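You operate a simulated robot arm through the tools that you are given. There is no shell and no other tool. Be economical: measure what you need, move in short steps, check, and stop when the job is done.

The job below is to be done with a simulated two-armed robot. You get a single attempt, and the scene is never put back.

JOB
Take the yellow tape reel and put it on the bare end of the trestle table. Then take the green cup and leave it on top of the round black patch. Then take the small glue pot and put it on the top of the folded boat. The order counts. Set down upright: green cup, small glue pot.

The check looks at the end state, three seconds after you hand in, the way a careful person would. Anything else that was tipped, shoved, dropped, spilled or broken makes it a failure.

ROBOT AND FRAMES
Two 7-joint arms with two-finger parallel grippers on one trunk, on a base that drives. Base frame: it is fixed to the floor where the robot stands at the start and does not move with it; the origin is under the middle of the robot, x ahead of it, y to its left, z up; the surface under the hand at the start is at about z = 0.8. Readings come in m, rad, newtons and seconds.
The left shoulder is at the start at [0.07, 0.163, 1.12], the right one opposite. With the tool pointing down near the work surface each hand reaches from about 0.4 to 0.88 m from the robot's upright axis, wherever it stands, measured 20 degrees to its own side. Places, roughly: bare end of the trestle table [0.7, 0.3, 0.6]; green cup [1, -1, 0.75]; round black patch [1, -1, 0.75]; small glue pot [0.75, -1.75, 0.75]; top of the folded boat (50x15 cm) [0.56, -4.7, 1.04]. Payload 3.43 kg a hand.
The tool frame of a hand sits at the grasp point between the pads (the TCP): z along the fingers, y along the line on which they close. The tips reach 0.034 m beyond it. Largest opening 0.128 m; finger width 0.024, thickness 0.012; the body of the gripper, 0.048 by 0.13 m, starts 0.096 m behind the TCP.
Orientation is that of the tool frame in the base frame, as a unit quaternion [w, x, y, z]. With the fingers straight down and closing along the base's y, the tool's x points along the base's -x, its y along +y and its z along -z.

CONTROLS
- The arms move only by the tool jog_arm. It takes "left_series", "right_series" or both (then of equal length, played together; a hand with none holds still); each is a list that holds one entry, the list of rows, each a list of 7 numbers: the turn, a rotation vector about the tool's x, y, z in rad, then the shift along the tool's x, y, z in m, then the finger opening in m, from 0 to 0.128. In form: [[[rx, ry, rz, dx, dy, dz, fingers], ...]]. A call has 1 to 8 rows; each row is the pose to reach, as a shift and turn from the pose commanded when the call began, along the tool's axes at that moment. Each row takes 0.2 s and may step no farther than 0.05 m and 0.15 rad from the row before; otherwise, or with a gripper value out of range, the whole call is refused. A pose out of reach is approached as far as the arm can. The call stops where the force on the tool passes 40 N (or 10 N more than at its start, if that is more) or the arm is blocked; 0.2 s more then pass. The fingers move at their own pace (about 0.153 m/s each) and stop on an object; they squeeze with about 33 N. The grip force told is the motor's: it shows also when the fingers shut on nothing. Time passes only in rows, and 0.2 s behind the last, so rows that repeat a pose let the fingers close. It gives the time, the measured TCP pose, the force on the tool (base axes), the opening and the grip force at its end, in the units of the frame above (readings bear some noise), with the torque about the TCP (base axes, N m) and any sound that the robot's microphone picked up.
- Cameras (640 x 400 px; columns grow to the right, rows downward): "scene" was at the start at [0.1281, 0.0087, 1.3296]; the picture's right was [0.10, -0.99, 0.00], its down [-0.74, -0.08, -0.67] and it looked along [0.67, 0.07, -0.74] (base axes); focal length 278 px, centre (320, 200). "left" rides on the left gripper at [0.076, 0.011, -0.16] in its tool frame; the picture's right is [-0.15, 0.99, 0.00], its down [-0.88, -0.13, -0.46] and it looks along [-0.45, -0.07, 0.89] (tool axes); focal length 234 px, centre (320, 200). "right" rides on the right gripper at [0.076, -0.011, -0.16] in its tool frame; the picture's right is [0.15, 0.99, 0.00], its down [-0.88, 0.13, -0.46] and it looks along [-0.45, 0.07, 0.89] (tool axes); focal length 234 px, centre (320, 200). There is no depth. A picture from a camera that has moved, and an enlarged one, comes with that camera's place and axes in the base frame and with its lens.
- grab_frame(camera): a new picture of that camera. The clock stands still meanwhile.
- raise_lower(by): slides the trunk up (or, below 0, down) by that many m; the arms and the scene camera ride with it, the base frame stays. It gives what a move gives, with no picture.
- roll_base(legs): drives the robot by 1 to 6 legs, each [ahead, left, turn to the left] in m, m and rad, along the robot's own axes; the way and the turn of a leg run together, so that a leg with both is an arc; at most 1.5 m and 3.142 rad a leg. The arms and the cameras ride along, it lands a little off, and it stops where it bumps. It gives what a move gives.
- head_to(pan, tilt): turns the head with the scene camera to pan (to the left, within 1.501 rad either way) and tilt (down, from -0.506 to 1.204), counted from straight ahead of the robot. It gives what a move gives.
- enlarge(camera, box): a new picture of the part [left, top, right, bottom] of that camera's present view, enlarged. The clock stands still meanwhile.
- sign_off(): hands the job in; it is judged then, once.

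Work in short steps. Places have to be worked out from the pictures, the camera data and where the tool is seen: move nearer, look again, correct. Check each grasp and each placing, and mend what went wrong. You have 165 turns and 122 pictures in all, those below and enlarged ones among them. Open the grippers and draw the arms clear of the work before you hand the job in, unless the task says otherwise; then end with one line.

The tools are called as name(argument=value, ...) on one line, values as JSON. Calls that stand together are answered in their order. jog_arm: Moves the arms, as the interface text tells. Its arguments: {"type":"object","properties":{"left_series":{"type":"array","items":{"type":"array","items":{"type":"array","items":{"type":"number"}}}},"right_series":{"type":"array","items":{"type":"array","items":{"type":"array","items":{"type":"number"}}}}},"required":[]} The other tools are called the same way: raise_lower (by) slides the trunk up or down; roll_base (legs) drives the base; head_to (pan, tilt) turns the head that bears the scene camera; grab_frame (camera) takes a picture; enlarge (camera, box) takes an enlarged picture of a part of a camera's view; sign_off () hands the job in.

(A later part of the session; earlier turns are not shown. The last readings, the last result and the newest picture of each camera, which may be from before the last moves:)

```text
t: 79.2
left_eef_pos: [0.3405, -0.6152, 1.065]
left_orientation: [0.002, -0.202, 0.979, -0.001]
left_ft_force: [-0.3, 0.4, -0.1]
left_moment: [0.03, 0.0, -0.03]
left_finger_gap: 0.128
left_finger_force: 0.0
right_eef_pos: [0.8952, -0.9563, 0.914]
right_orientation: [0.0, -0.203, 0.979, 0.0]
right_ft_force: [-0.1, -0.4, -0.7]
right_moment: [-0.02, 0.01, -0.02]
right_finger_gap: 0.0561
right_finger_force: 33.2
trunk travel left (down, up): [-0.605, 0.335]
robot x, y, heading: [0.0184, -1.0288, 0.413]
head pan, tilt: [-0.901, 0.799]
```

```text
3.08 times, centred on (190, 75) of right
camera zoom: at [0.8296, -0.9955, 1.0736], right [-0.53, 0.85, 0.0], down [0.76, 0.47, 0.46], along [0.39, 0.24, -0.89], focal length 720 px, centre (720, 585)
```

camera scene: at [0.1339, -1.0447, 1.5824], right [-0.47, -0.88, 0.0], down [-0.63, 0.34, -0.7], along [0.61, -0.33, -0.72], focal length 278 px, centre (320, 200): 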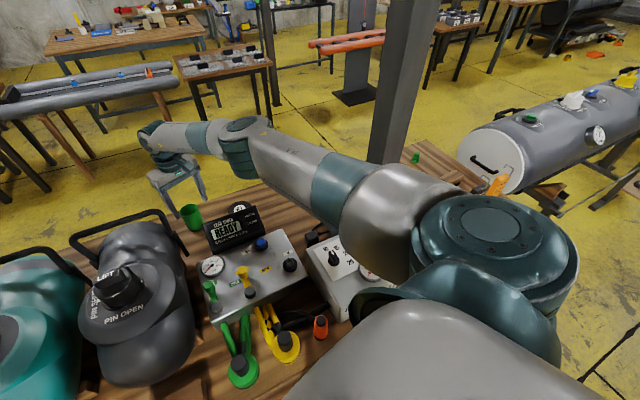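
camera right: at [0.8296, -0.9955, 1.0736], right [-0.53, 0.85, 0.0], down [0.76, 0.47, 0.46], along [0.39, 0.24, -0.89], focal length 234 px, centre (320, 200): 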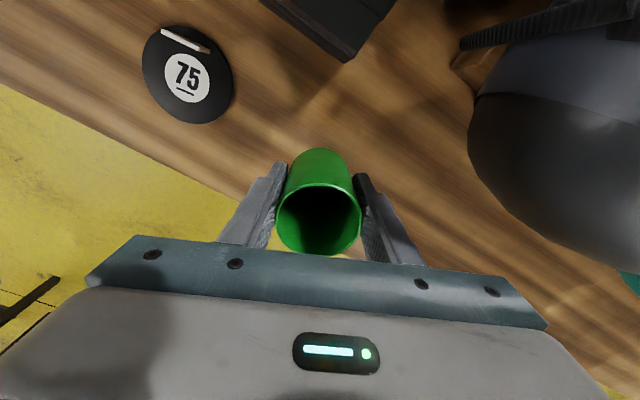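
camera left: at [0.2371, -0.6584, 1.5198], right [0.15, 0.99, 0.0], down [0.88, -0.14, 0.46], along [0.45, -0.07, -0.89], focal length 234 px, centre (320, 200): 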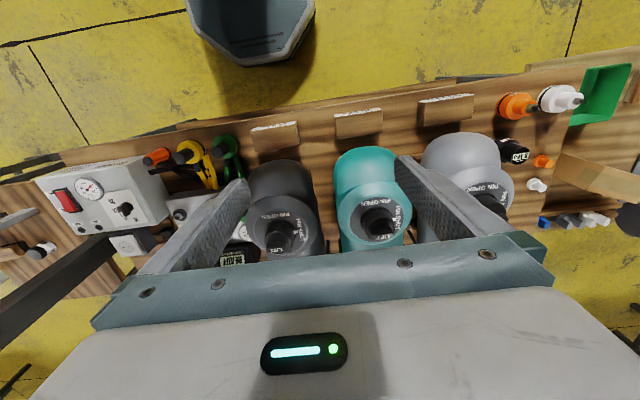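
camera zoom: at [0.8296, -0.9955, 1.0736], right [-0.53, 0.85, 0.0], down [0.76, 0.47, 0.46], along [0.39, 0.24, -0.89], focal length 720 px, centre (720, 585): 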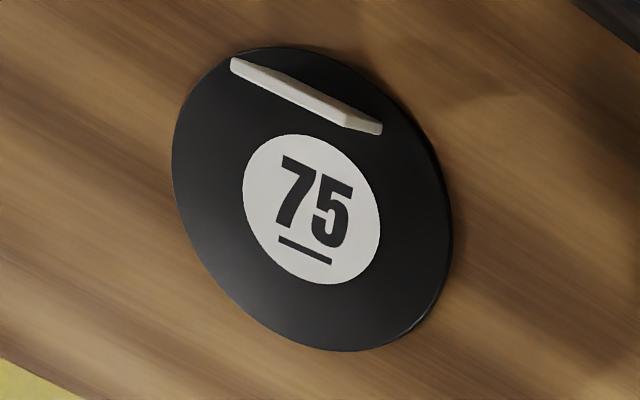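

There is a small stick lying on the patch with its inner edge at x ≈ 0.872, and the patch radius is about 0.047. I'll set the cup at about (0.911, -1.113), fully on the patch and clear of the stick. I'll move there at height first.

jog_arm(right_series=[[[0, 0, 0, 0.005, -0.015, 0, 0.02], [0, 0, 0, 0.013, -0.04, 0, 0.02], [0, 0, 0, 0.021, -0.067, 0, 0.02], [0, 0, 0, 0.03, -0.094, 0, 0.02], [0, 0, 0, 0.038, -0.12, 0, 0.02], [0, 0, 0, 0.044, -0.14, 0, 0.02], [0, 0, 0, 0.0476, -0.1505, 0, 0.02]]])

grab_frame(camera="right")

```text
t: 80.8
left_eef_pos: [0.3397, -0.6147, 1.0649]
left_orientation: [0.002, -0.201, 0.98, -0.001]
left_ft_force: [0.6, 0.4, -0.8]
left_moment: [-0.01, -0.01, 0.01]
left_finger_gap: 0.128
left_finger_force: 0.0
right_eef_pos: [0.9091, -1.1125, 0.9145]
right_orientation: [0.0, -0.202, 0.979, 0.001]
right_ft_force: [-0.2, 0.3, -1.7]
right_moment: [-0.03, 0.02, -0.03]
right_finger_gap: 0.0563
right_finger_force: 32.0
trunk travel left (down, up): [-0.605, 0.335]
robot x, y, heading: [0.0137, -1.0291, 0.403]
head pan, tilt: [-0.901, 0.799]
```

```text
64 pictures are left
camera right: at [0.8444, -1.1532, 1.0733], right [-0.53, 0.85, 0.0], down [0.76, 0.47, 0.46], along [0.39, 0.24, -0.89], focal length 234 px, centre (320, 200)
```

right: 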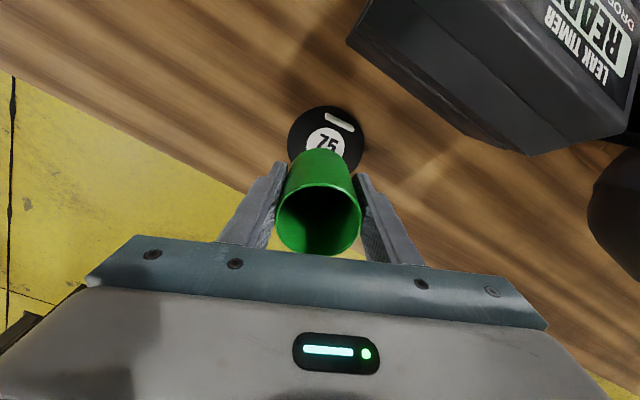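

The cup is over the patch just beyond the stick. I'll lower with the trunk to about 6 mm above contact and check.

raise_lower(by=-0.05)

enlarge(camera="right", box=[220, 60, 420, 200])

```text
t: 81.7
left_eef_pos: [0.3398, -0.6153, 1.0152]
left_orientation: [0.003, -0.202, 0.979, -0.001]
left_ft_force: [-0.1, -0.2, -0.7]
left_moment: [-0.01, -0.02, -0.01]
left_finger_gap: 0.1279
left_finger_force: 0.1
right_eef_pos: [0.9097, -1.1131, 0.8634]
right_orientation: [0.001, -0.203, 0.979, 0.001]
right_ft_force: [0.7, 0.7, -1.2]
right_moment: [0.01, 0.02, -0.01]
right_finger_gap: 0.0564
right_finger_force: 32.9
trunk travel left (down, up): [-0.555, 0.385]
robot x, y, heading: [0.0161, -1.0254, 0.412]
head pan, tilt: [-0.901, 0.799]
```

```text
2.86 times, centred on (320, 130) of right
camera zoom: at [0.8443, -1.1533, 1.0235], right [-0.53, 0.85, 0.0], down [0.76, 0.47, 0.46], along [0.39, 0.24, -0.89], focal length 669 px, centre (320, 400)
```

zoom: 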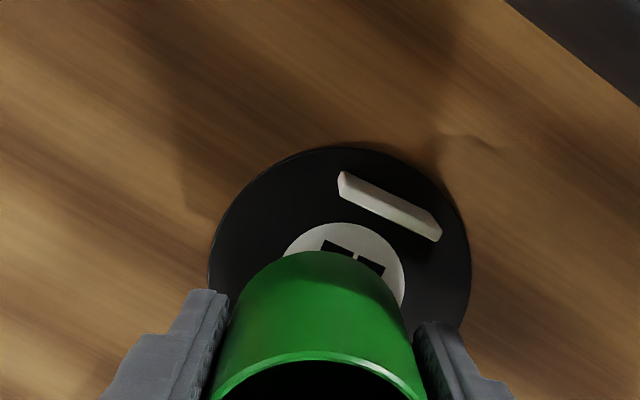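

Clear of the stick. I'll lower in 2–3 mm steps to contact.

jog_arm(right_series=[[[0, 0, 0, 0, 0, 0.003, 0.02], [0, 0, 0, 0, 0, 0.005, 0.02], [0, 0, 0, 0, 0, 0.007, 0.02]]])

```text
t: 82.5
left_eef_pos: [0.3398, -0.6139, 1.0152]
left_orientation: [0.003, -0.201, 0.98, -0.001]
left_ft_force: [0.1, -1.1, 0.5]
left_moment: [0.03, 0.01, 0.03]
left_finger_gap: 0.1284
left_finger_force: 0.1
right_eef_pos: [0.9087, -1.1134, 0.858]
right_orientation: [0.002, -0.204, 0.979, 0.001]
right_ft_force: [1.2, -1.8, 5.8]
right_moment: [-0.12, -0.08, 0.02]
right_finger_gap: 0.0561
right_finger_force: 32.9
trunk travel left (down, up): [-0.555, 0.385]
robot x, y, heading: [0.0163, -1.0266, 0.411]
head pan, tilt: [-0.901, 0.799]
```

Light contact (about 6 N). I'll release gradually and then raise the trunk straight up.

jog_arm(right_series=[[[0, 0, 0, 0, 0, 0, 0.06], [0, 0, 0, 0, 0, 0, 0.07], [0, 0, 0, 0, 0, 0, 0.08], [0, 0, 0, 0, 0, 0, 0.08]]])

raise_lower(by=0.25)

grab_frame(camera="right")

```text
t: 83.5
left_eef_pos: [0.3391, -0.6141, 1.0152]
left_orientation: [0.002, -0.201, 0.98, -0.001]
left_ft_force: [-0.3, -0.7, -0.2]
left_moment: [-0.03, 0.03, -0.02]
left_finger_gap: 0.1279
left_finger_force: 0.0
right_eef_pos: [0.9085, -1.1116, 0.8561]
right_orientation: [0.001, -0.203, 0.979, 0.001]
right_ft_force: [0.3, 0.1, -0.8]
right_moment: [0.0, 0.01, -0.01]
right_finger_gap: 0.08
right_finger_force: 0.0
trunk travel left (down, up): [-0.555, 0.385]
robot x, y, heading: [0.0164, -1.0264, 0.408]
head pan, tilt: [-0.901, 0.799]
```

```text
t: 86.1
left_eef_pos: [0.3398, -0.6161, 1.265]
left_orientation: [0.003, -0.202, 0.979, -0.001]
left_ft_force: [0.0, 0.2, 0.5]
left_moment: [0.03, 0.01, 0.01]
left_finger_gap: 0.128
left_finger_force: 0.0
right_eef_pos: [0.9091, -1.1123, 1.106]
right_orientation: [-0.001, -0.203, 0.979, 0.001]
right_ft_force: [0.1, -0.9, 0.1]
right_moment: [-0.01, -0.04, 0.01]
right_finger_gap: 0.0799
right_finger_force: 0.1
trunk travel left (down, up): [-0.805, 0.135]
robot x, y, heading: [0.0169, -1.0249, 0.406]
head pan, tilt: [-0.901, 0.799]
```

```text
62 pictures are left
camera right: at [0.8448, -1.153, 1.2659], right [-0.53, 0.85, 0.0], down [0.76, 0.47, 0.46], along [0.39, 0.24, -0.89], focal length 234 px, centre (320, 200)
```

right: 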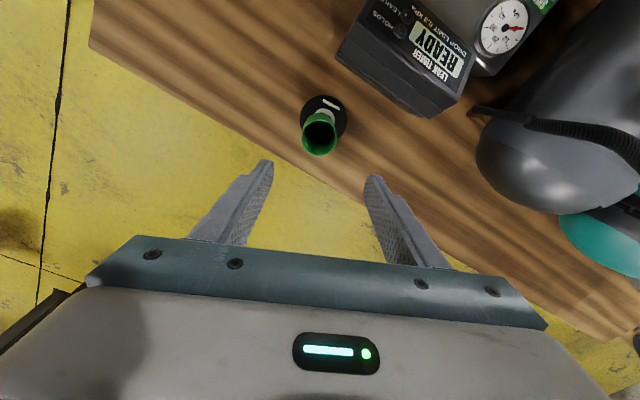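

The cup stands upright on the patch and the stick is untouched. Now I'll retract the right hand over the console and look toward the glue table.

jog_arm(right_series=[[[0, 0, 0, 0.04, 0.01, -0.01, 0.08], [0, 0, 0, 0.083, 0.022, -0.02, 0.08], [0, 0, 0, 0.126, 0.034, -0.03, 0.08], [0, 0, 0, 0.169, 0.046, -0.03, 0.08], [0, 0, 0, 0.212, 0.058, -0.03, 0.08], [0, 0, 0, 0.255, 0.07, -0.03, 0.08], [0, 0, 0, 0.298, 0.082, -0.03, 0.08], [0, 0, 0, 0.341, 0.093, -0.03, 0.08]]])

roll_base(legs=[[-0.25, -0.05, -0.2], [0, 0, -0.21]])

head_to(pan=-0.9, tilt=0.6)

grab_frame(camera="scene")

```text
t: 87.9
left_eef_pos: [0.339, -0.6172, 1.2656]
left_orientation: [0.003, -0.201, 0.98, -0.001]
left_ft_force: [0.3, 0.4, 0.5]
left_moment: [0.03, 0.0, 0.02]
left_finger_gap: 0.1281
left_finger_force: 0.0
right_eef_pos: [0.5577, -1.1624, 1.1374]
right_orientation: [0.002, -0.202, 0.979, 0.002]
right_ft_force: [-0.2, -0.5, 0.1]
right_moment: [-0.01, -0.03, 0.03]
right_finger_gap: 0.0803
right_finger_force: 0.1
trunk travel left (down, up): [-0.805, 0.135]
robot x, y, heading: [0.0151, -1.0252, 0.404]
head pan, tilt: [-0.901, 0.799]
```

```text
t: 90.5
left_eef_pos: [0.2512, -0.9037, 1.2657]
left_orientation: [0.002, 0.005, 1.0, -0.002]
left_ft_force: [-1.0, 0.1, 0.1]
left_moment: [0.01, 0.0, 0.02]
left_finger_gap: 0.128
left_finger_force: 0.1
right_eef_pos: [0.2314, -1.4939, 1.1356]
right_orientation: [0.001, 0.003, 1.0, 0.001]
right_ft_force: [-0.3, -0.3, 0.5]
right_moment: [0.01, 0.0, -0.02]
right_finger_gap: 0.0799
right_finger_force: 0.1
trunk travel left (down, up): [-0.805, 0.135]
robot x, y, heading: [-0.2116, -1.1531, -0.004]
head pan, tilt: [-0.901, 0.799]
```

```text
t: 91.3
left_eef_pos: [0.2511, -0.9042, 1.2648]
left_orientation: [0.003, 0.005, 1.0, -0.002]
left_ft_force: [0.4, -0.2, -0.7]
left_moment: [0.0, 0.01, -0.03]
left_finger_gap: 0.1279
left_finger_force: 0.0
right_eef_pos: [0.231, -1.4941, 1.136]
right_orientation: [0.0, 0.003, 1.0, 0.002]
right_ft_force: [0.0, 0.5, 0.1]
right_moment: [-0.02, 0.0, -0.01]
right_finger_gap: 0.0799
right_finger_force: 0.1
trunk travel left (down, up): [-0.805, 0.135]
robot x, y, heading: [-0.2075, -1.1501, -0.009]
head pan, tilt: [-0.901, 0.6]
```

```text
61 pictures are left
camera scene: at [-0.107, -1.2208, 1.5543], right [-0.79, -0.62, 0.0], down [-0.35, 0.45, -0.82], along [0.51, -0.65, -0.57], focal length 278 px, centre (320, 200)
```

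scene: 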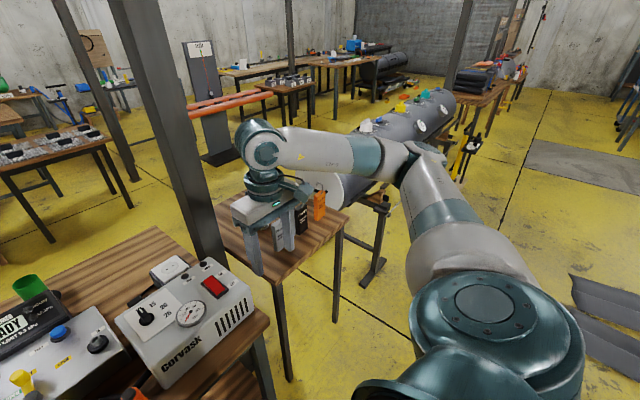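

The aisle is clear. I'll drive right about 0.47 m along it, staying back from the tables, then look at the glue table.

roll_base(legs=[[0.1, -0.47, 0]])

head_to(pan=-0.1, tilt=0.75)

grab_frame(camera="scene")

grab_frame(camera="right")

```text
t: 94.1
left_eef_pos: [0.3472, -1.3809, 1.2645]
left_orientation: [0.003, 0.01, 1.0, -0.003]
left_ft_force: [-0.3, 0.2, 0.2]
left_moment: [-0.01, 0.03, 0.0]
left_finger_gap: 0.128
left_finger_force: 0.1
right_eef_pos: [0.3225, -1.9702, 1.136]
right_orientation: [0.0, 0.009, 1.0, 0.001]
right_ft_force: [0.4, -1.0, -0.2]
right_moment: [0.01, 0.0, -0.02]
right_finger_gap: 0.0801
right_finger_force: 0.1
trunk travel left (down, up): [-0.805, 0.135]
robot x, y, heading: [-0.1142, -1.6251, -0.014]
head pan, tilt: [-0.901, 0.6]
```

```text
t: 95.3
left_eef_pos: [0.348, -1.3804, 1.265]
left_orientation: [0.003, 0.01, 1.0, -0.002]
left_ft_force: [-0.5, -0.3, 0.3]
left_moment: [0.02, 0.0, 0.01]
left_finger_gap: 0.1279
left_finger_force: 0.0
right_eef_pos: [0.3228, -1.9704, 1.1356]
right_orientation: [0.001, 0.009, 1.0, 0.001]
right_ft_force: [-0.1, 0.1, -0.7]
right_moment: [0.02, 0.0, -0.03]
right_finger_gap: 0.0799
right_finger_force: 0.0
trunk travel left (down, up): [-0.805, 0.135]
robot x, y, heading: [-0.1173, -1.626, -0.02]
head pan, tilt: [-0.099, 0.75]
```

```text
60 pictures are left
camera scene: at [0.0155, -1.634, 1.5416], right [-0.12, -0.99, 0.0], down [-0.68, 0.08, -0.73], along [0.73, -0.09, -0.68], focal length 278 px, centre (320, 200)
```

scene: 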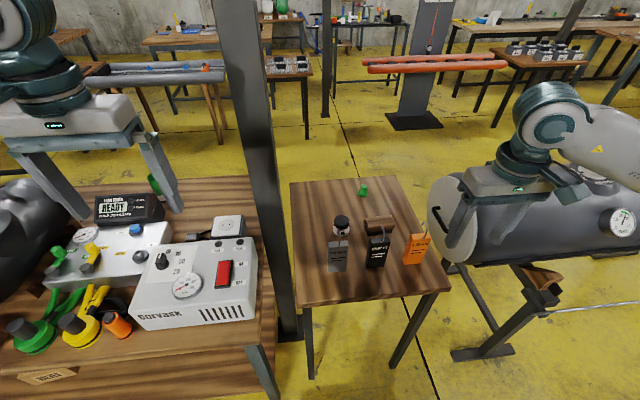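

```text
59 pictures are left
camera right: at [0.2466, -1.9805, 1.296], right [-0.13, 0.99, 0.0], down [0.88, 0.12, 0.46], along [0.45, 0.06, -0.89], focal length 234 px, centre (320, 200)
```

right: 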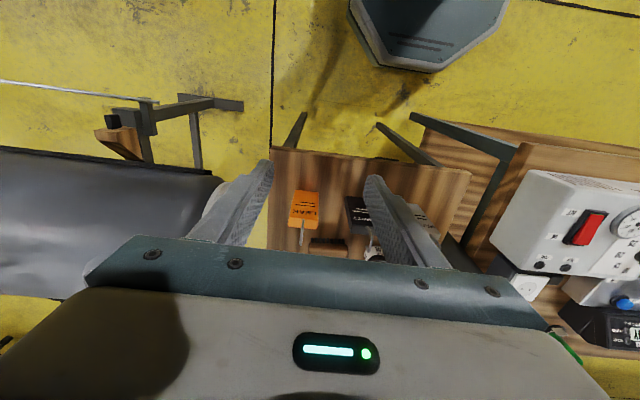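

I see the pot just behind the tag stands on the small table. I'll enlarge.

enlarge(camera="scene", box=[285, 170, 455, 290])

```text
3.33 times, centred on (370, 230) of scene
camera zoom: at [0.0155, -1.634, 1.5416], right [-0.12, -0.99, 0.0], down [-0.68, 0.08, -0.73], along [0.73, -0.09, -0.68], focal length 927 px, centre (153, 100)
```

zoom: 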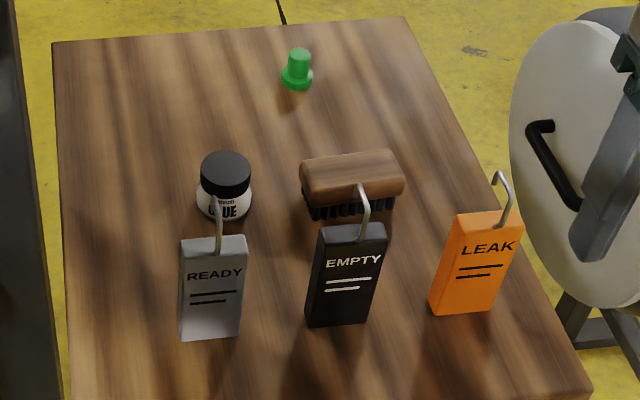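

The pot appears at about (0.645, -1.79) with its lid near z 0.84. I'll bring the right hand above and look straight down.

jog_arm(right_series=[[[0, 0, 0, -0.035, 0.022, 0, 0.09], [0, 0, 0, -0.07, 0.044, 0, 0.09], [0, 0, 0, -0.105, 0.066, 0, 0.09], [0, 0, 0, -0.14, 0.088, 0, 0.09], [0, 0, 0, -0.175, 0.11, 0, 0.09], [0, 0, 0, -0.21, 0.132, 0, 0.09], [0, 0, 0, -0.245, 0.154, 0, 0.09], [0, 0, 0, -0.28, 0.172, 0, 0.09]]])

grab_frame(camera="right")

```text
t: 97.1
left_eef_pos: [0.3496, -1.381, 1.2649]
left_orientation: [0.002, 0.009, 1.0, -0.002]
left_ft_force: [0.0, 0.0, 0.4]
left_moment: [-0.06, 0.02, -0.02]
left_finger_gap: 0.1279
left_finger_force: 0.1
right_eef_pos: [0.609, -1.801, 1.1381]
right_orientation: [0.001, 0.009, 1.0, 0.0]
right_ft_force: [-0.4, -0.6, 1.2]
right_moment: [-0.03, 0.01, -0.01]
right_finger_gap: 0.0902
right_finger_force: 0.0
trunk travel left (down, up): [-0.805, 0.135]
robot x, y, heading: [-0.1167, -1.6201, -0.019]
head pan, tilt: [-0.099, 0.75]
```

```text
57 pictures are left
camera right: at [0.5321, -1.8108, 1.2979], right [-0.13, 0.99, 0.0], down [0.88, 0.12, 0.46], along [0.45, 0.06, -0.89], focal length 234 px, centre (320, 200)
```

right: 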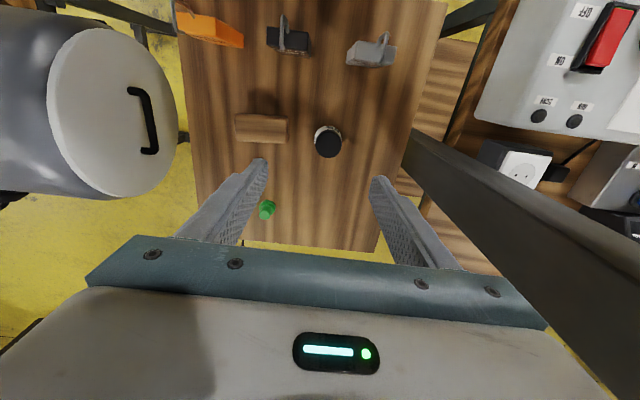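

The pot is at about (0.642, -1.782). I'll align and descend with the arm to z 0.92, then look.

jog_arm(right_series=[[[0, 0, 0, -0.015, 0.009, 0.03, 0.09], [0, 0, 0, -0.033, 0.0185, 0.06, 0.09], [0, 0, 0, -0.033, 0.0185, 0.1, 0.09], [0, 0, 0, -0.033, 0.0185, 0.14, 0.09], [0, 0, 0, -0.033, 0.0185, 0.18, 0.09], [0, 0, 0, -0.033, 0.0185, 0.21, 0.09]]])

grab_frame(camera="right")

grab_frame(camera="scene")

```text
t: 98.5
left_eef_pos: [0.3478, -1.3835, 1.2649]
left_orientation: [0.002, 0.01, 1.0, -0.001]
left_ft_force: [0.0, 0.2, -0.8]
left_moment: [-0.01, 0.03, 0.01]
left_finger_gap: 0.1278
left_finger_force: 0.0
right_eef_pos: [0.6422, -1.7862, 0.9277]
right_orientation: [0.001, 0.009, 1.0, 0.001]
right_ft_force: [-0.5, -0.3, 0.8]
right_moment: [0.0, -0.02, -0.02]
right_finger_gap: 0.0901
right_finger_force: 0.0
trunk travel left (down, up): [-0.805, 0.135]
robot x, y, heading: [-0.1188, -1.6265, -0.014]
head pan, tilt: [-0.099, 0.75]
```

```text
56 pictures are left
camera right: at [0.5659, -1.7949, 1.0872], right [-0.13, 0.99, 0.0], down [0.88, 0.11, 0.46], along [0.45, 0.06, -0.89], focal length 234 px, centre (320, 200)
```

right: 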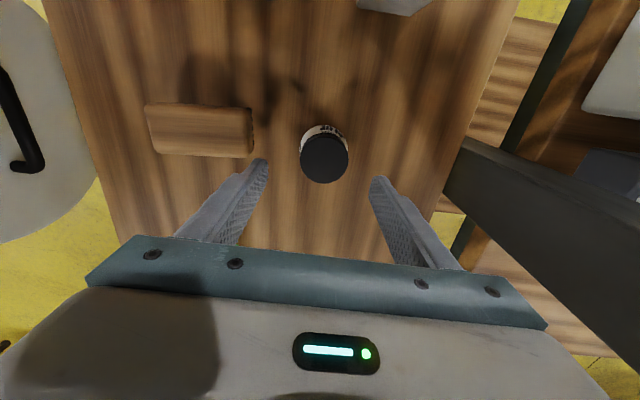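

```text
55 pictures are left
camera scene: at [0.0158, -1.6347, 1.5416], right [-0.12, -0.99, 0.0], down [-0.68, 0.08, -0.73], along [0.73, -0.08, -0.68], focal length 278 px, centre (320, 200)
```

scene: 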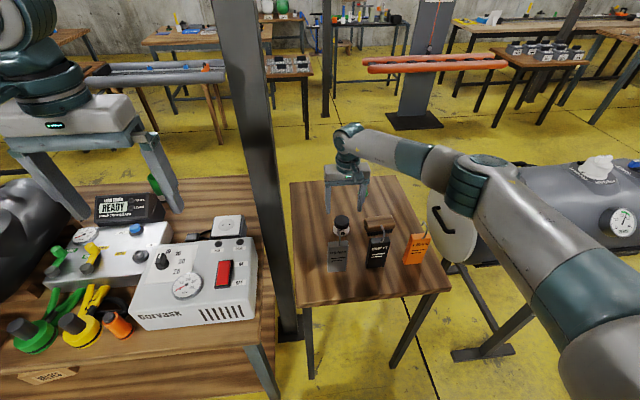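

The lid is centred between the fingers. I'll descend 6 cm more and look again to judge the height.

jog_arm(right_series=[[[0, 0, 0, -0.003, 0.004, 0.03, 0.09], [0, 0, 0, -0.005, 0.004, 0.06, 0.09]]])

grab_frame(camera="right")

```text
t: 99.1
left_eef_pos: [0.349, -1.3816, 1.2645]
left_orientation: [0.002, 0.01, 1.0, -0.002]
left_ft_force: [0.0, -0.5, 0.3]
left_moment: [-0.02, 0.01, 0.05]
left_finger_gap: 0.128
left_finger_force: 0.1
right_eef_pos: [0.6482, -1.7796, 0.8655]
right_orientation: [0.0, 0.008, 1.0, 0.001]
right_ft_force: [0.6, -0.3, -0.2]
right_moment: [-0.05, 0.02, 0.02]
right_finger_gap: 0.0902
right_finger_force: 0.1
trunk travel left (down, up): [-0.805, 0.135]
robot x, y, heading: [-0.1193, -1.625, -0.018]
head pan, tilt: [-0.099, 0.75]
```

```text
54 pictures are left
camera right: at [0.5714, -1.7904, 1.0254], right [-0.13, 0.99, 0.0], down [0.88, 0.11, 0.46], along [0.45, 0.06, -0.89], focal length 234 px, centre (320, 200)
```

right: 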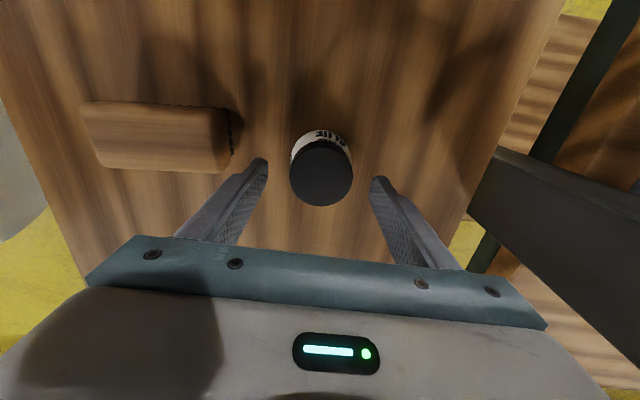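

The lid top is at about (0.640, -1.780, 0.84). I'll shift 6 mm back and descend 33 mm, in small steps.

jog_arm(right_series=[[[0, 0, 0, 0.006, 0, 0.012, 0.09], [0, 0, 0, 0.006, 0, 0.022, 0.09], [0, 0, 0, 0.006, 0, 0.028, 0.09], [0, 0, 0, 0.006, 0, 0.033, 0.09]]])

grab_frame(camera="right")

```text
t: 100.1
left_eef_pos: [0.3485, -1.3809, 1.2642]
left_orientation: [0.003, 0.009, 1.0, -0.002]
left_ft_force: [-0.3, -0.2, -0.3]
left_moment: [0.01, -0.01, -0.02]
left_finger_gap: 0.1281
left_finger_force: 0.1
right_eef_pos: [0.6383, -1.7807, 0.8331]
right_orientation: [0.0, 0.009, 1.0, 0.0]
right_ft_force: [-1.2, 0.3, 0.5]
right_moment: [-0.08, 0.02, -0.01]
right_finger_gap: 0.0902
right_finger_force: 0.5
trunk travel left (down, up): [-0.805, 0.135]
robot x, y, heading: [-0.1161, -1.6259, -0.012]
head pan, tilt: [-0.099, 0.75]
```

```text
53 pictures are left
camera right: at [0.5625, -1.7908, 0.9936], right [-0.13, 0.99, 0.0], down [0.88, 0.11, 0.46], along [0.45, 0.06, -0.89], focal length 234 px, centre (320, 200)
```

right: 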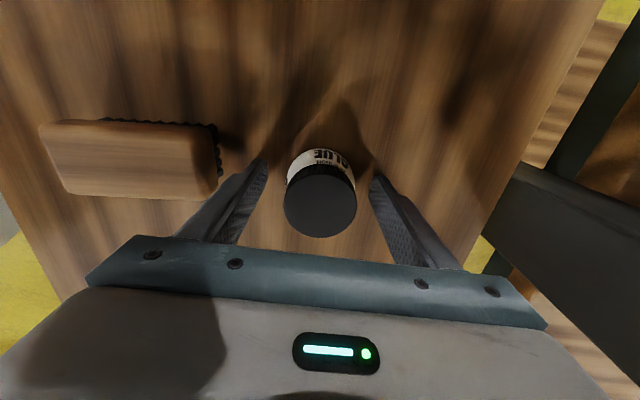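

Good alignment. I'll go 6 mm lower, close, and check the grip.

jog_arm(right_series=[[[0, 0, 0, 0, 0, 0.003, 0.09], [0, 0, 0, 0, 0, 0.006, 0.09], [0, 0, 0, 0, 0, 0.006, 0.06], [0, 0, 0, 0, 0, 0.006, 0.03], [0, 0, 0, 0, 0, 0.006, 0.02], [0, 0, 0, 0, 0, 0.006, 0.02], [0, 0, 0, 0, 0, 0.006, 0.02]]])

grab_frame(camera="right")

```text
t: 101.7
left_eef_pos: [0.3434, -1.3823, 1.2673]
left_orientation: [0.004, 0.009, 1.0, -0.002]
left_ft_force: [-1.1, -0.4, -0.1]
left_moment: [-0.02, -0.01, -0.02]
left_finger_gap: 0.1277
left_finger_force: 0.1
right_eef_pos: [0.6377, -1.7819, 0.8347]
right_orientation: [0.004, 0.009, 1.0, 0.001]
right_ft_force: [4.1, -8.5, 38.8]
right_moment: [-1.11, 0.28, -0.14]
right_finger_gap: 0.0548
right_finger_force: 33.1
trunk travel left (down, up): [-0.805, 0.135]
robot x, y, heading: [-0.1137, -1.6262, -0.017]
head pan, tilt: [-0.099, 0.75]
```

```text
52 pictures are left
camera right: at [0.5603, -1.7908, 0.9931], right [-0.13, 0.99, 0.0], down [0.88, 0.11, 0.46], along [0.46, 0.06, -0.89], focal length 234 px, centre (320, 200)
```

right: 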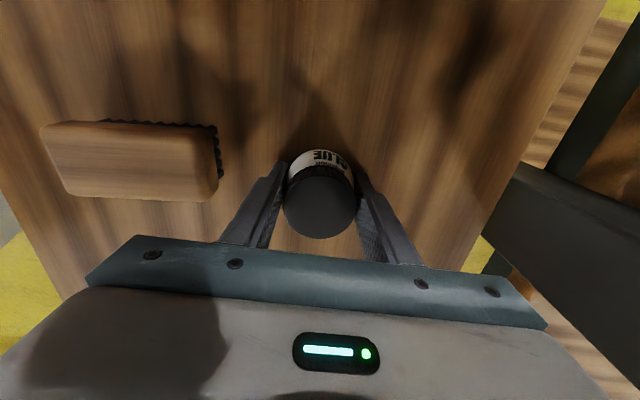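

The fingertips are pressing the table (39 N, table at 0.80), and the pot is gripped at 55 mm. I'll lift slowly, with the pot bottom level with the tips.

jog_arm(right_series=[[[0, 0, 0, 0, 0, -0.006, 0], [0, 0, 0, 0, 0, -0.014, 0], [0, 0, 0, 0, 0, -0.026, 0], [0, 0, 0, 0, 0, -0.042, 0], [0, 0, 0, 0, 0, -0.06, 0], [0, 0, 0, 0, 0, -0.078, 0], [0, 0, 0, 0, 0, -0.094, 0], [0, 0, 0, 0, 0, -0.106, 0]]])

grab_frame(camera="right")

```text
t: 103.5
left_eef_pos: [0.3483, -1.3824, 1.2649]
left_orientation: [0.003, 0.01, 1.0, -0.002]
left_ft_force: [-0.2, 0.7, 0.1]
left_moment: [0.0, -0.01, -0.01]
left_finger_gap: 0.1282
left_finger_force: 0.1
right_eef_pos: [0.6375, -1.7825, 0.9323]
right_orientation: [0.002, 0.008, 1.0, 0.001]
right_ft_force: [-0.2, 0.1, -1.2]
right_moment: [0.02, -0.01, 0.01]
right_finger_gap: 0.0544
right_finger_force: 33.2
trunk travel left (down, up): [-0.805, 0.135]
robot x, y, heading: [-0.1212, -1.6252, -0.02]
head pan, tilt: [-0.099, 0.75]
```

```text
51 pictures are left
camera right: at [0.5617, -1.7907, 1.0934], right [-0.13, 0.99, 0.0], down [0.88, 0.11, 0.46], along [0.45, 0.06, -0.89], focal length 234 px, centre (320, 200)
```

right: 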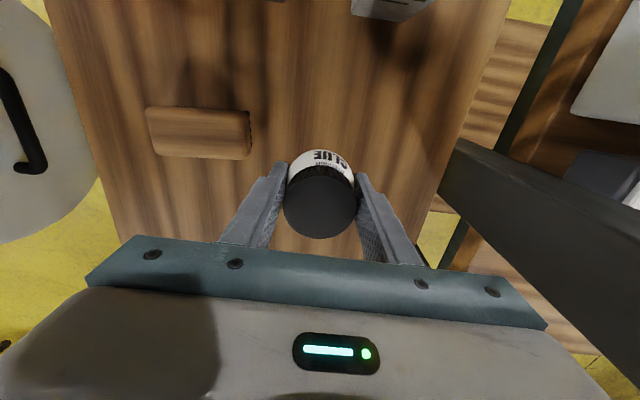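

Held well. I'll raise it another 0.2 m, then draw it back toward the robot at moderate speed.

jog_arm(right_series=[[[0, 0, 0, 0, 0, -0.02, 0], [0, 0, 0, 0, 0, -0.045, 0], [0, 0, 0, 0, 0, -0.072, 0], [0, 0, 0, 0, 0, -0.1, 0], [0, 0, 0, 0, 0, -0.128, 0], [0, 0, 0, 0, 0, -0.155, 0], [0, 0, 0, 0, 0, -0.18, 0], [0, 0, 0, 0, 0, -0.2, 0]]])

jog_arm(right_series=[[[0, 0, 0, 0.02, -0.005, 0, 0], [0, 0, 0, 0.05, -0.012, 0, 0], [0, 0, 0, 0.085, -0.02, 0, 0], [0, 0, 0, 0.12, -0.03, 0, 0], [0, 0, 0, 0.155, -0.04, 0, 0], [0, 0, 0, 0.19, -0.05, 0, 0], [0, 0, 0, 0.22, -0.06, 0, 0], [0, 0, 0, 0.24, -0.065, 0, 0]]])

head_to(pan=-1.2, tilt=0.4)

grab_frame(camera="scene")

```text
t: 105.3
left_eef_pos: [0.3486, -1.3818, 1.2641]
left_orientation: [0.002, 0.01, 1.0, -0.001]
left_ft_force: [-0.3, 0.6, 0.6]
left_moment: [-0.01, -0.02, -0.04]
left_finger_gap: 0.128
left_finger_force: 0.2
right_eef_pos: [0.6388, -1.7823, 1.1356]
right_orientation: [0.001, 0.008, 1.0, 0.001]
right_ft_force: [-0.7, -0.1, -1.2]
right_moment: [0.0, -0.01, 0.01]
right_finger_gap: 0.0544
right_finger_force: 33.3
trunk travel left (down, up): [-0.805, 0.135]
robot x, y, heading: [-0.119, -1.6244, -0.017]
head pan, tilt: [-0.099, 0.75]
```

```text
t: 107.1
left_eef_pos: [0.3478, -1.3817, 1.2653]
left_orientation: [0.002, 0.01, 1.0, -0.001]
left_ft_force: [-0.4, -0.2, -0.2]
left_moment: [0.01, 0.02, 0.04]
left_finger_gap: 0.1281
left_finger_force: 0.1
right_eef_pos: [0.3941, -1.8417, 1.1324]
right_orientation: [0.001, 0.008, 1.0, 0.001]
right_ft_force: [-0.1, 0.4, -2.1]
right_moment: [-0.04, 0.0, -0.02]
right_finger_gap: 0.0544
right_finger_force: 33.6
trunk travel left (down, up): [-0.805, 0.135]
robot x, y, heading: [-0.1175, -1.6226, -0.016]
head pan, tilt: [-0.099, 0.75]
```

```text
t: 108.4
left_eef_pos: [0.3486, -1.3817, 1.2644]
left_orientation: [0.003, 0.01, 1.0, -0.002]
left_ft_force: [-0.1, -0.2, 0.3]
left_moment: [0.03, -0.03, 0.0]
left_finger_gap: 0.128
left_finger_force: 0.0
right_eef_pos: [0.3969, -1.8416, 1.1327]
right_orientation: [0.002, 0.009, 1.0, 0.001]
right_ft_force: [-1.5, -0.2, -1.7]
right_moment: [0.01, 0.04, -0.01]
right_finger_gap: 0.0545
right_finger_force: 33.2
trunk travel left (down, up): [-0.805, 0.135]
robot x, y, heading: [-0.1131, -1.6258, -0.012]
head pan, tilt: [-1.201, 0.4]
```

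```text
50 pictures are left
camera scene: at [-0.0343, -1.7114, 1.5726], right [-0.94, -0.35, 0.0], down [-0.14, 0.37, -0.92], along [0.32, -0.86, -0.39], focal length 278 px, centre (320, 200)
```

scene: 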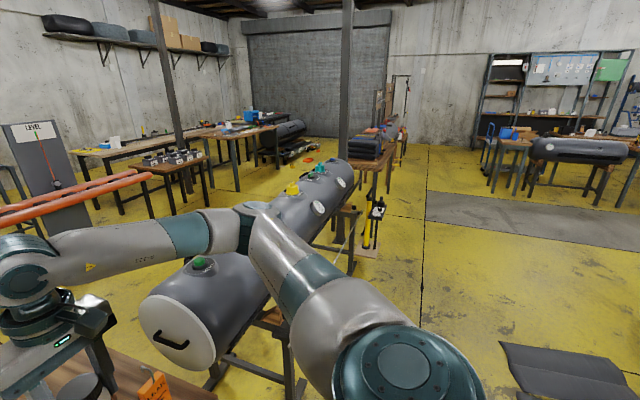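

The way along the aisle at x ≈ -0.27 is clear: a pump stand is at about (0.25, -4.05) and panels lie beyond x < -0.65. I'll drive right about 1.4 m first.

roll_base(legs=[[-0.15, 0, 0.014], [0, -1.4, 0]])

grab_frame(camera="scene")

```text
t: 116.3
left_eef_pos: [0.1898, -2.7627, 1.2653]
left_orientation: [0.003, 0.006, 1.0, -0.001]
left_ft_force: [0.4, -0.2, 0.0]
left_moment: [-0.02, 0.01, -0.03]
left_finger_gap: 0.1279
left_finger_force: 0.0
right_eef_pos: [0.24, -3.222, 1.1321]
right_orientation: [0.0, 0.004, 1.0, 0.001]
right_ft_force: [-0.8, -0.7, -1.5]
right_moment: [0.03, -0.04, 0.02]
right_finger_gap: 0.0543
right_finger_force: 32.7
trunk travel left (down, up): [-0.805, 0.135]
robot x, y, heading: [-0.2749, -3.0045, -0.012]
head pan, tilt: [-1.201, 0.4]
```

```text
49 pictures are left
camera scene: at [-0.191, -3.0944, 1.5727], right [-0.94, -0.35, 0.0], down [-0.14, 0.36, -0.92], along [0.33, -0.86, -0.39], focal length 278 px, centre (320, 200)
```

scene: 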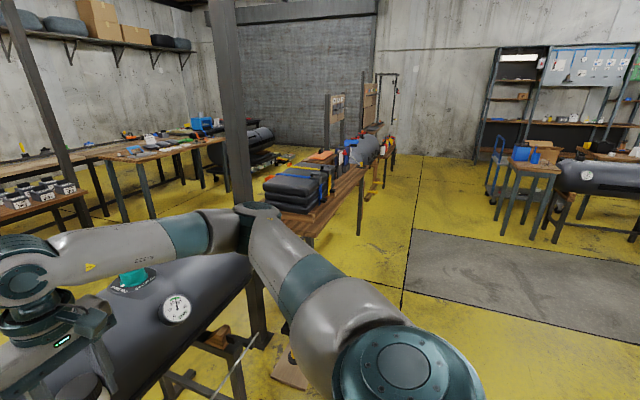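

I can see the folded boats on the next table, and a pillar near (0.64, -4.2). I'll drive another 1.35 m at the same distance.

roll_base(legs=[[0, -1.35, 0.01]])

head_to(pan=-0.2, tilt=0.6)

grab_frame(camera="scene")

```text
t: 123.1
left_eef_pos: [0.1817, -4.1241, 1.265]
left_orientation: [0.003, 0.002, 1.0, -0.001]
left_ft_force: [0.0, 0.6, 0.0]
left_moment: [0.01, 0.01, 0.02]
left_finger_gap: 0.1279
left_finger_force: 0.1
right_eef_pos: [0.2382, -4.5816, 1.1316]
right_orientation: [0.0, -0.001, 1.0, 0.002]
right_ft_force: [-0.9, 0.3, -0.7]
right_moment: [0.01, 0.01, 0.02]
right_finger_gap: 0.0542
right_finger_force: 32.9
trunk travel left (down, up): [-0.805, 0.135]
robot x, y, heading: [-0.2774, -4.3734, 0.002]
head pan, tilt: [-1.201, 0.4]
```

```text
t: 124.4
left_eef_pos: [0.1825, -4.1228, 1.2649]
left_orientation: [0.002, 0.001, 1.0, -0.001]
left_ft_force: [0.1, -0.1, -0.1]
left_moment: [0.0, -0.03, 0.02]
left_finger_gap: 0.128
left_finger_force: 0.0
right_eef_pos: [0.2375, -4.583, 1.1327]
right_orientation: [0.001, -0.001, 1.0, 0.001]
right_ft_force: [0.2, 0.4, -0.7]
right_moment: [-0.02, -0.03, -0.01]
right_finger_gap: 0.0541
right_finger_force: 32.9
trunk travel left (down, up): [-0.805, 0.135]
robot x, y, heading: [-0.274, -4.3703, 0.001]
head pan, tilt: [-0.201, 0.6]
```

```text
48 pictures are left
camera scene: at [-0.1416, -4.3909, 1.5544], right [-0.2, -0.98, 0.0], down [-0.55, 0.11, -0.82], along [0.81, -0.16, -0.57], focal length 278 px, centre (320, 200)
```

scene: 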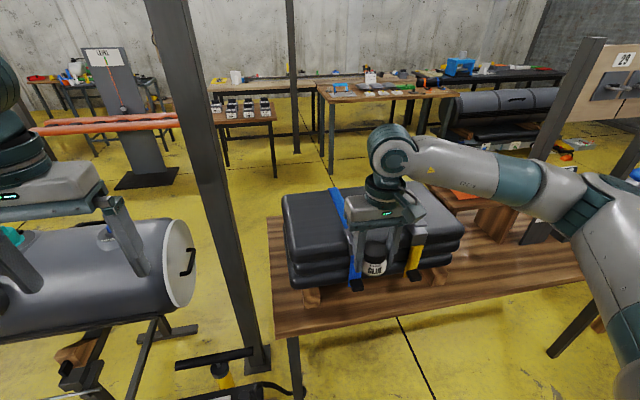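

The stack is right ahead with a blue and a yellow strap. I'll view it from the right camera.

grab_frame(camera="right")

enlarge(camera="scene", box=[260, 160, 500, 310])

```text
47 pictures are left
camera right: at [0.1621, -4.5928, 1.2922], right [-0.15, 0.99, 0.0], down [0.88, 0.13, 0.46], along [0.45, 0.07, -0.89], focal length 234 px, centre (320, 200)
```

right: 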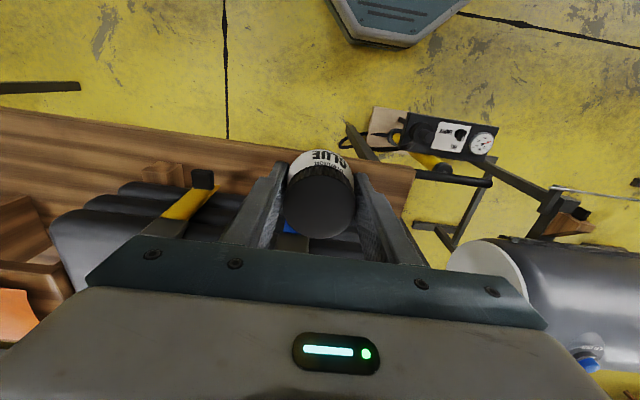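

```text
2.67 times, centred on (380, 235) of scene
camera zoom: at [-0.1416, -4.3909, 1.5544], right [-0.2, -0.98, 0.0], down [-0.55, 0.11, -0.82], along [0.81, -0.16, -0.57], focal length 741 px, centre (160, 107)
```

zoom: 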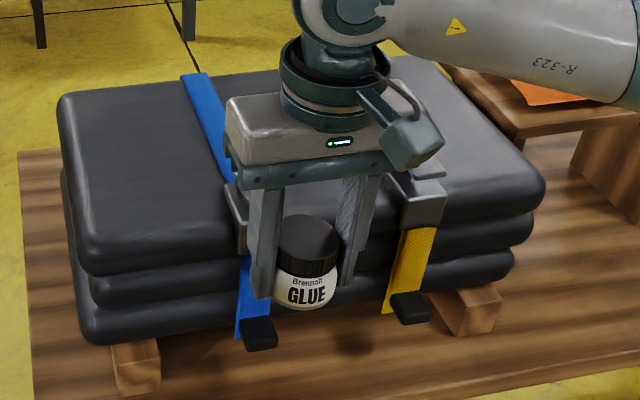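

Boat top spans about x 0.36–0.65 and y -4.42 to -4.90, with straps near y -4.58 and -4.76. I'll aim for (0.53, -4.67) between the straps. First I'll move the base ahead 0.12 and right 0.1, raise the trunk a little, then reach out over it.

raise_lower(by=0.08)

roll_base(legs=[[0.12, -0.1, 0]])

grab_frame(camera="right")

```text
t: 125.5
left_eef_pos: [0.1814, -4.1229, 1.3453]
left_orientation: [0.002, 0.0, 1.0, -0.002]
left_ft_force: [-0.1, -0.4, -0.1]
left_moment: [0.0, 0.01, 0.0]
left_finger_gap: 0.1282
left_finger_force: 0.0
right_eef_pos: [0.2382, -4.5818, 1.2125]
right_orientation: [0.001, 0.0, 1.0, 0.001]
right_ft_force: [-0.2, -0.6, -1.4]
right_moment: [0.0, 0.0, -0.01]
right_finger_gap: 0.0542
right_finger_force: 32.6
trunk travel left (down, up): [-0.885, 0.055]
robot x, y, heading: [-0.2793, -4.3745, 0.006]
head pan, tilt: [-0.201, 0.6]
```

```text
t: 126.9
left_eef_pos: [0.2977, -4.2188, 1.3448]
left_orientation: [0.004, -0.001, 1.0, -0.002]
left_ft_force: [0.3, 0.7, 0.3]
left_moment: [-0.02, -0.03, -0.03]
left_finger_gap: 0.1281
left_finger_force: 0.0
right_eef_pos: [0.3556, -4.6777, 1.2144]
right_orientation: [0.002, -0.003, 1.0, 0.0]
right_ft_force: [-1.4, -0.3, 0.5]
right_moment: [0.02, 0.0, 0.02]
right_finger_gap: 0.0542
right_finger_force: 32.7
trunk travel left (down, up): [-0.885, 0.055]
robot x, y, heading: [-0.1569, -4.4752, 0.002]
head pan, tilt: [-0.201, 0.6]
```

```text
45 pictures are left
camera right: at [0.2797, -4.6892, 1.3734], right [-0.15, 0.99, 0.0], down [0.88, 0.14, 0.46], along [0.45, 0.07, -0.89], focal length 234 px, centre (320, 200)
```

right: 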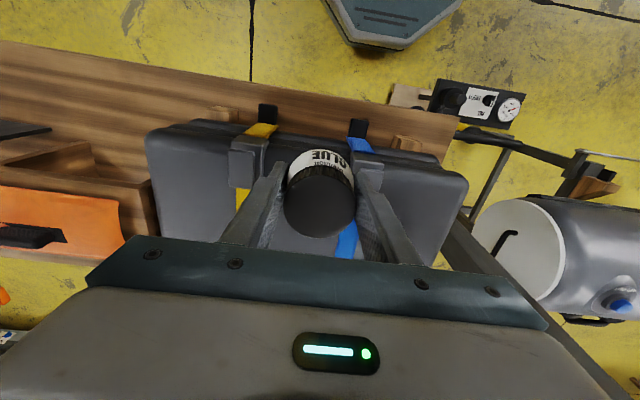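

In this view the gap between straps centres on y ≈ -4.693. I'll move out to (0.535, -4.693) at height.

jog_arm(right_series=[[[0, 0, 0, -0.015, -0.001, 0, 0], [0, 0, 0, -0.04, -0.003, 0, 0], [0, 0, 0, -0.07, -0.006, 0, 0], [0, 0, 0, -0.1, -0.009, 0, 0], [0, 0, 0, -0.13, -0.012, 0, 0], [0, 0, 0, -0.16, -0.014, 0, 0], [0, 0, 0, -0.18, -0.015, 0, 0]]])

grab_frame(camera="right")

enlarge(camera="scene", box=[240, 120, 560, 320])

```text
t: 128.5
left_eef_pos: [0.3006, -4.2203, 1.3449]
left_orientation: [0.002, -0.001, 1.0, -0.001]
left_ft_force: [0.8, 0.4, -0.1]
left_moment: [0.03, 0.04, 0.0]
left_finger_gap: 0.1278
left_finger_force: 0.2
right_eef_pos: [0.5375, -4.6935, 1.2122]
right_orientation: [0.0, -0.003, 1.0, 0.0]
right_ft_force: [-0.2, 0.7, -0.7]
right_moment: [0.02, 0.01, -0.02]
right_finger_gap: 0.0547
right_finger_force: 33.5
trunk travel left (down, up): [-0.885, 0.055]
robot x, y, heading: [-0.1572, -4.4708, 0.009]
head pan, tilt: [-0.201, 0.6]
```

```text
44 pictures are left
camera right: at [0.4626, -4.7053, 1.3713], right [-0.15, 0.99, 0.0], down [0.88, 0.13, 0.46], along [0.45, 0.07, -0.89], focal length 234 px, centre (320, 200)
```

right: 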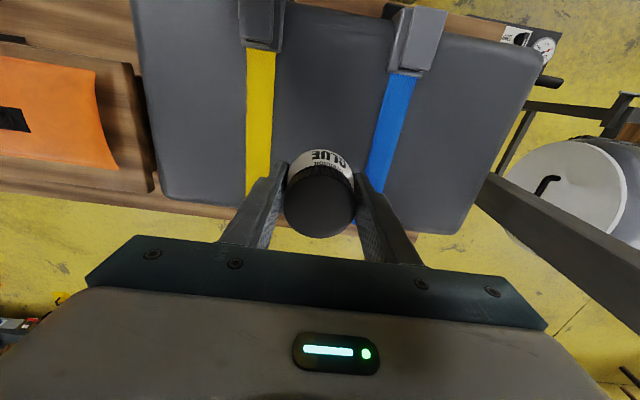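

```text
2.00 times, centred on (400, 220) of scene
camera zoom: at [-0.0215, -4.4896, 1.6343], right [-0.19, -0.98, 0.0], down [-0.55, 0.11, -0.82], along [0.81, -0.16, -0.57], focal length 556 px, centre (160, 160)
```

zoom: 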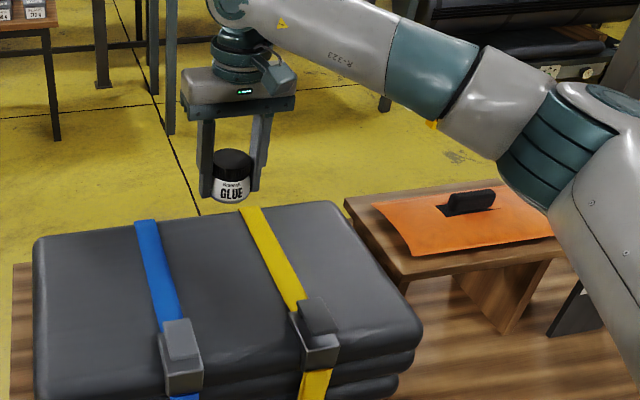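

The pot hangs above the middle of the stack between the straps. I'll lower to about 2 cm above.

jog_arm(right_series=[[[0, 0, 0, 0, 0.003, 0.015, 0], [0, 0, 0, 0, 0.004, 0.035, 0], [0, 0, 0, 0, 0.004, 0.055, 0], [0, 0, 0, 0, 0.004, 0.075, 0], [0, 0, 0, 0, 0.004, 0.095, 0], [0, 0, 0, 0, 0.004, 0.108, 0], [0, 0, 0, 0, 0.004, 0.115, 0]]])

grab_frame(camera="right")

enlarge(camera="scene", box=[280, 140, 440, 280])

```text
t: 130.1
left_eef_pos: [0.3015, -4.2214, 1.3446]
left_orientation: [0.002, -0.001, 1.0, -0.003]
left_ft_force: [0.3, 0.4, 0.2]
left_moment: [-0.02, 0.06, 0.02]
left_finger_gap: 0.128
left_finger_force: 0.0
right_eef_pos: [0.538, -4.689, 1.0975]
right_orientation: [0.001, -0.003, 1.0, 0.001]
right_ft_force: [-0.1, 0.7, -1.8]
right_moment: [-0.01, 0.03, 0.03]
right_finger_gap: 0.0543
right_finger_force: 33.2
trunk travel left (down, up): [-0.885, 0.055]
robot x, y, heading: [-0.159, -4.4761, 0.01]
head pan, tilt: [-0.201, 0.6]
```

```text
42 pictures are left
camera right: at [0.4622, -4.7002, 1.2568], right [-0.15, 0.99, 0.0], down [0.88, 0.13, 0.46], along [0.45, 0.07, -0.89], focal length 234 px, centre (320, 200)
```

right: 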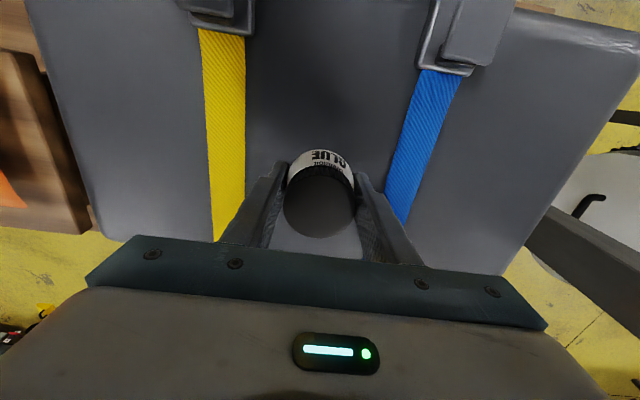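

```text
2.86 times, centred on (360, 210) of scene
camera zoom: at [-0.0221, -4.49, 1.6344], right [-0.19, -0.98, 0.0], down [-0.55, 0.11, -0.82], along [0.81, -0.16, -0.57], focal length 794 px, centre (206, 171)
```

zoom: 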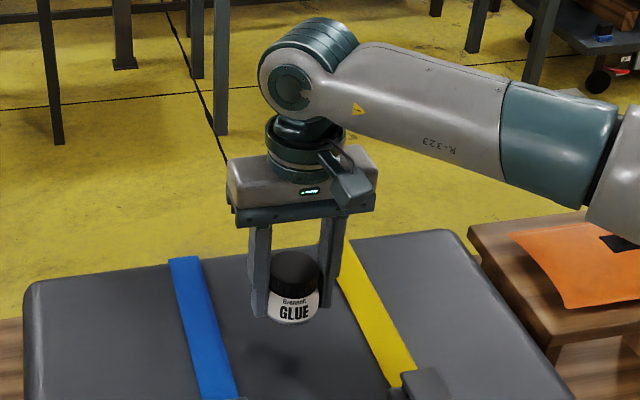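

Well centred. I'll lower in small steps until contact.

jog_arm(right_series=[[[0, 0, 0, 0, 0, 0.005, 0], [0, 0, 0, 0, 0, 0.01, 0], [0, 0, 0, 0, 0, 0.014, 0], [0, 0, 0, 0, 0, 0.017, 0], [0, 0, 0, 0, 0, 0.019, 0]]])

```text
t: 131.3
left_eef_pos: [0.3013, -4.2209, 1.3445]
left_orientation: [0.002, -0.001, 1.0, -0.002]
left_ft_force: [-0.2, 0.5, 0.1]
left_moment: [-0.01, 0.03, 0.02]
left_finger_gap: 0.1282
left_finger_force: 0.0
right_eef_pos: [0.5378, -4.6902, 1.0776]
right_orientation: [0.001, -0.002, 1.0, 0.001]
right_ft_force: [0.6, -0.1, -1.0]
right_moment: [-0.01, -0.02, 0.01]
right_finger_gap: 0.0544
right_finger_force: 33.0
trunk travel left (down, up): [-0.885, 0.055]
robot x, y, heading: [-0.1596, -4.4698, 0.003]
head pan, tilt: [-0.201, 0.6]
```

No contact yet at TCP 1.078; continuing in 2 mm steps.

jog_arm(right_series=[[[0, 0, 0, 0, 0, 0.002, 0], [0, 0, 0, 0, 0, 0.004, 0], [0, 0, 0, 0, 0, 0.006, 0], [0, 0, 0, 0, 0, 0.008, 0]]])

enlarge(camera="scene", box=[310, 170, 410, 250])

```text
t: 132.3
left_eef_pos: [0.3001, -4.2222, 1.3447]
left_orientation: [0.003, -0.001, 1.0, -0.001]
left_ft_force: [1.2, 0.3, -0.4]
left_moment: [0.02, -0.01, 0.01]
left_finger_gap: 0.128
left_finger_force: 0.0
right_eef_pos: [0.5378, -4.6889, 1.072]
right_orientation: [0.0, -0.002, 1.0, 0.0]
right_ft_force: [0.4, -0.9, -1.3]
right_moment: [0.02, 0.01, -0.01]
right_finger_gap: 0.0542
right_finger_force: 32.8
trunk travel left (down, up): [-0.885, 0.055]
robot x, y, heading: [-0.1581, -4.4767, 0.004]
head pan, tilt: [-0.201, 0.6]
```

```text
5.00 times, centred on (360, 210) of scene
camera zoom: at [-0.0221, -4.49, 1.6344], right [-0.19, -0.98, 0.0], down [-0.55, 0.11, -0.82], along [0.81, -0.16, -0.57], focal length 1390 px, centre (120, 150)
```

zoom: 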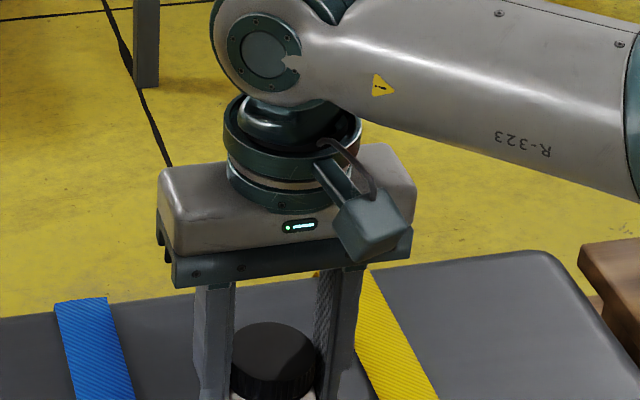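

Still no contact at TCP 1.071. I'll continue down, watching the force.

jog_arm(right_series=[[[0, 0, 0, 0, 0, 0.002, 0], [0, 0, 0, 0, 0, 0.004, 0], [0, 0, 0, 0, 0, 0.006, 0]]])

enlarge(camera="scene", box=[310, 200, 410, 280])

```text
t: 133.1
left_eef_pos: [0.3004, -4.2208, 1.3447]
left_orientation: [0.002, -0.001, 1.0, -0.002]
left_ft_force: [0.3, -0.3, 0.2]
left_moment: [-0.03, 0.01, -0.04]
left_finger_gap: 0.128
left_finger_force: 0.1
right_eef_pos: [0.5394, -4.6891, 1.065]
right_orientation: [0.0, -0.003, 1.0, 0.0]
right_ft_force: [0.8, -0.1, 0.1]
right_moment: [-0.03, -0.04, -0.03]
right_finger_gap: 0.0545
right_finger_force: 33.4
trunk travel left (down, up): [-0.885, 0.055]
robot x, y, heading: [-0.1568, -4.4708, 0.007]
head pan, tilt: [-0.201, 0.6]
```

```text
5.00 times, centred on (360, 240) of scene
camera zoom: at [-0.0225, -4.4899, 1.6345], right [-0.19, -0.98, 0.0], down [-0.55, 0.11, -0.82], along [0.81, -0.16, -0.57], focal length 1390 px, centre (120, 0)
```

zoom: 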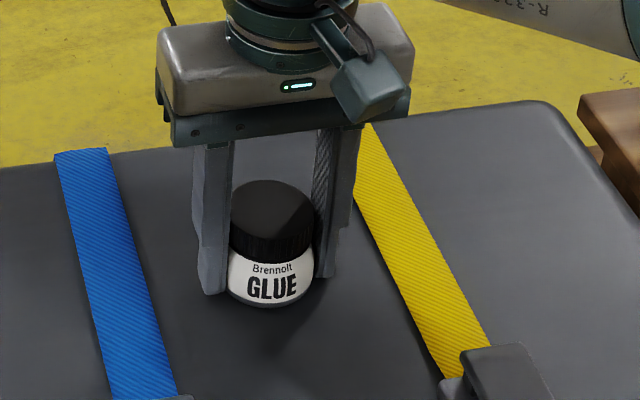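

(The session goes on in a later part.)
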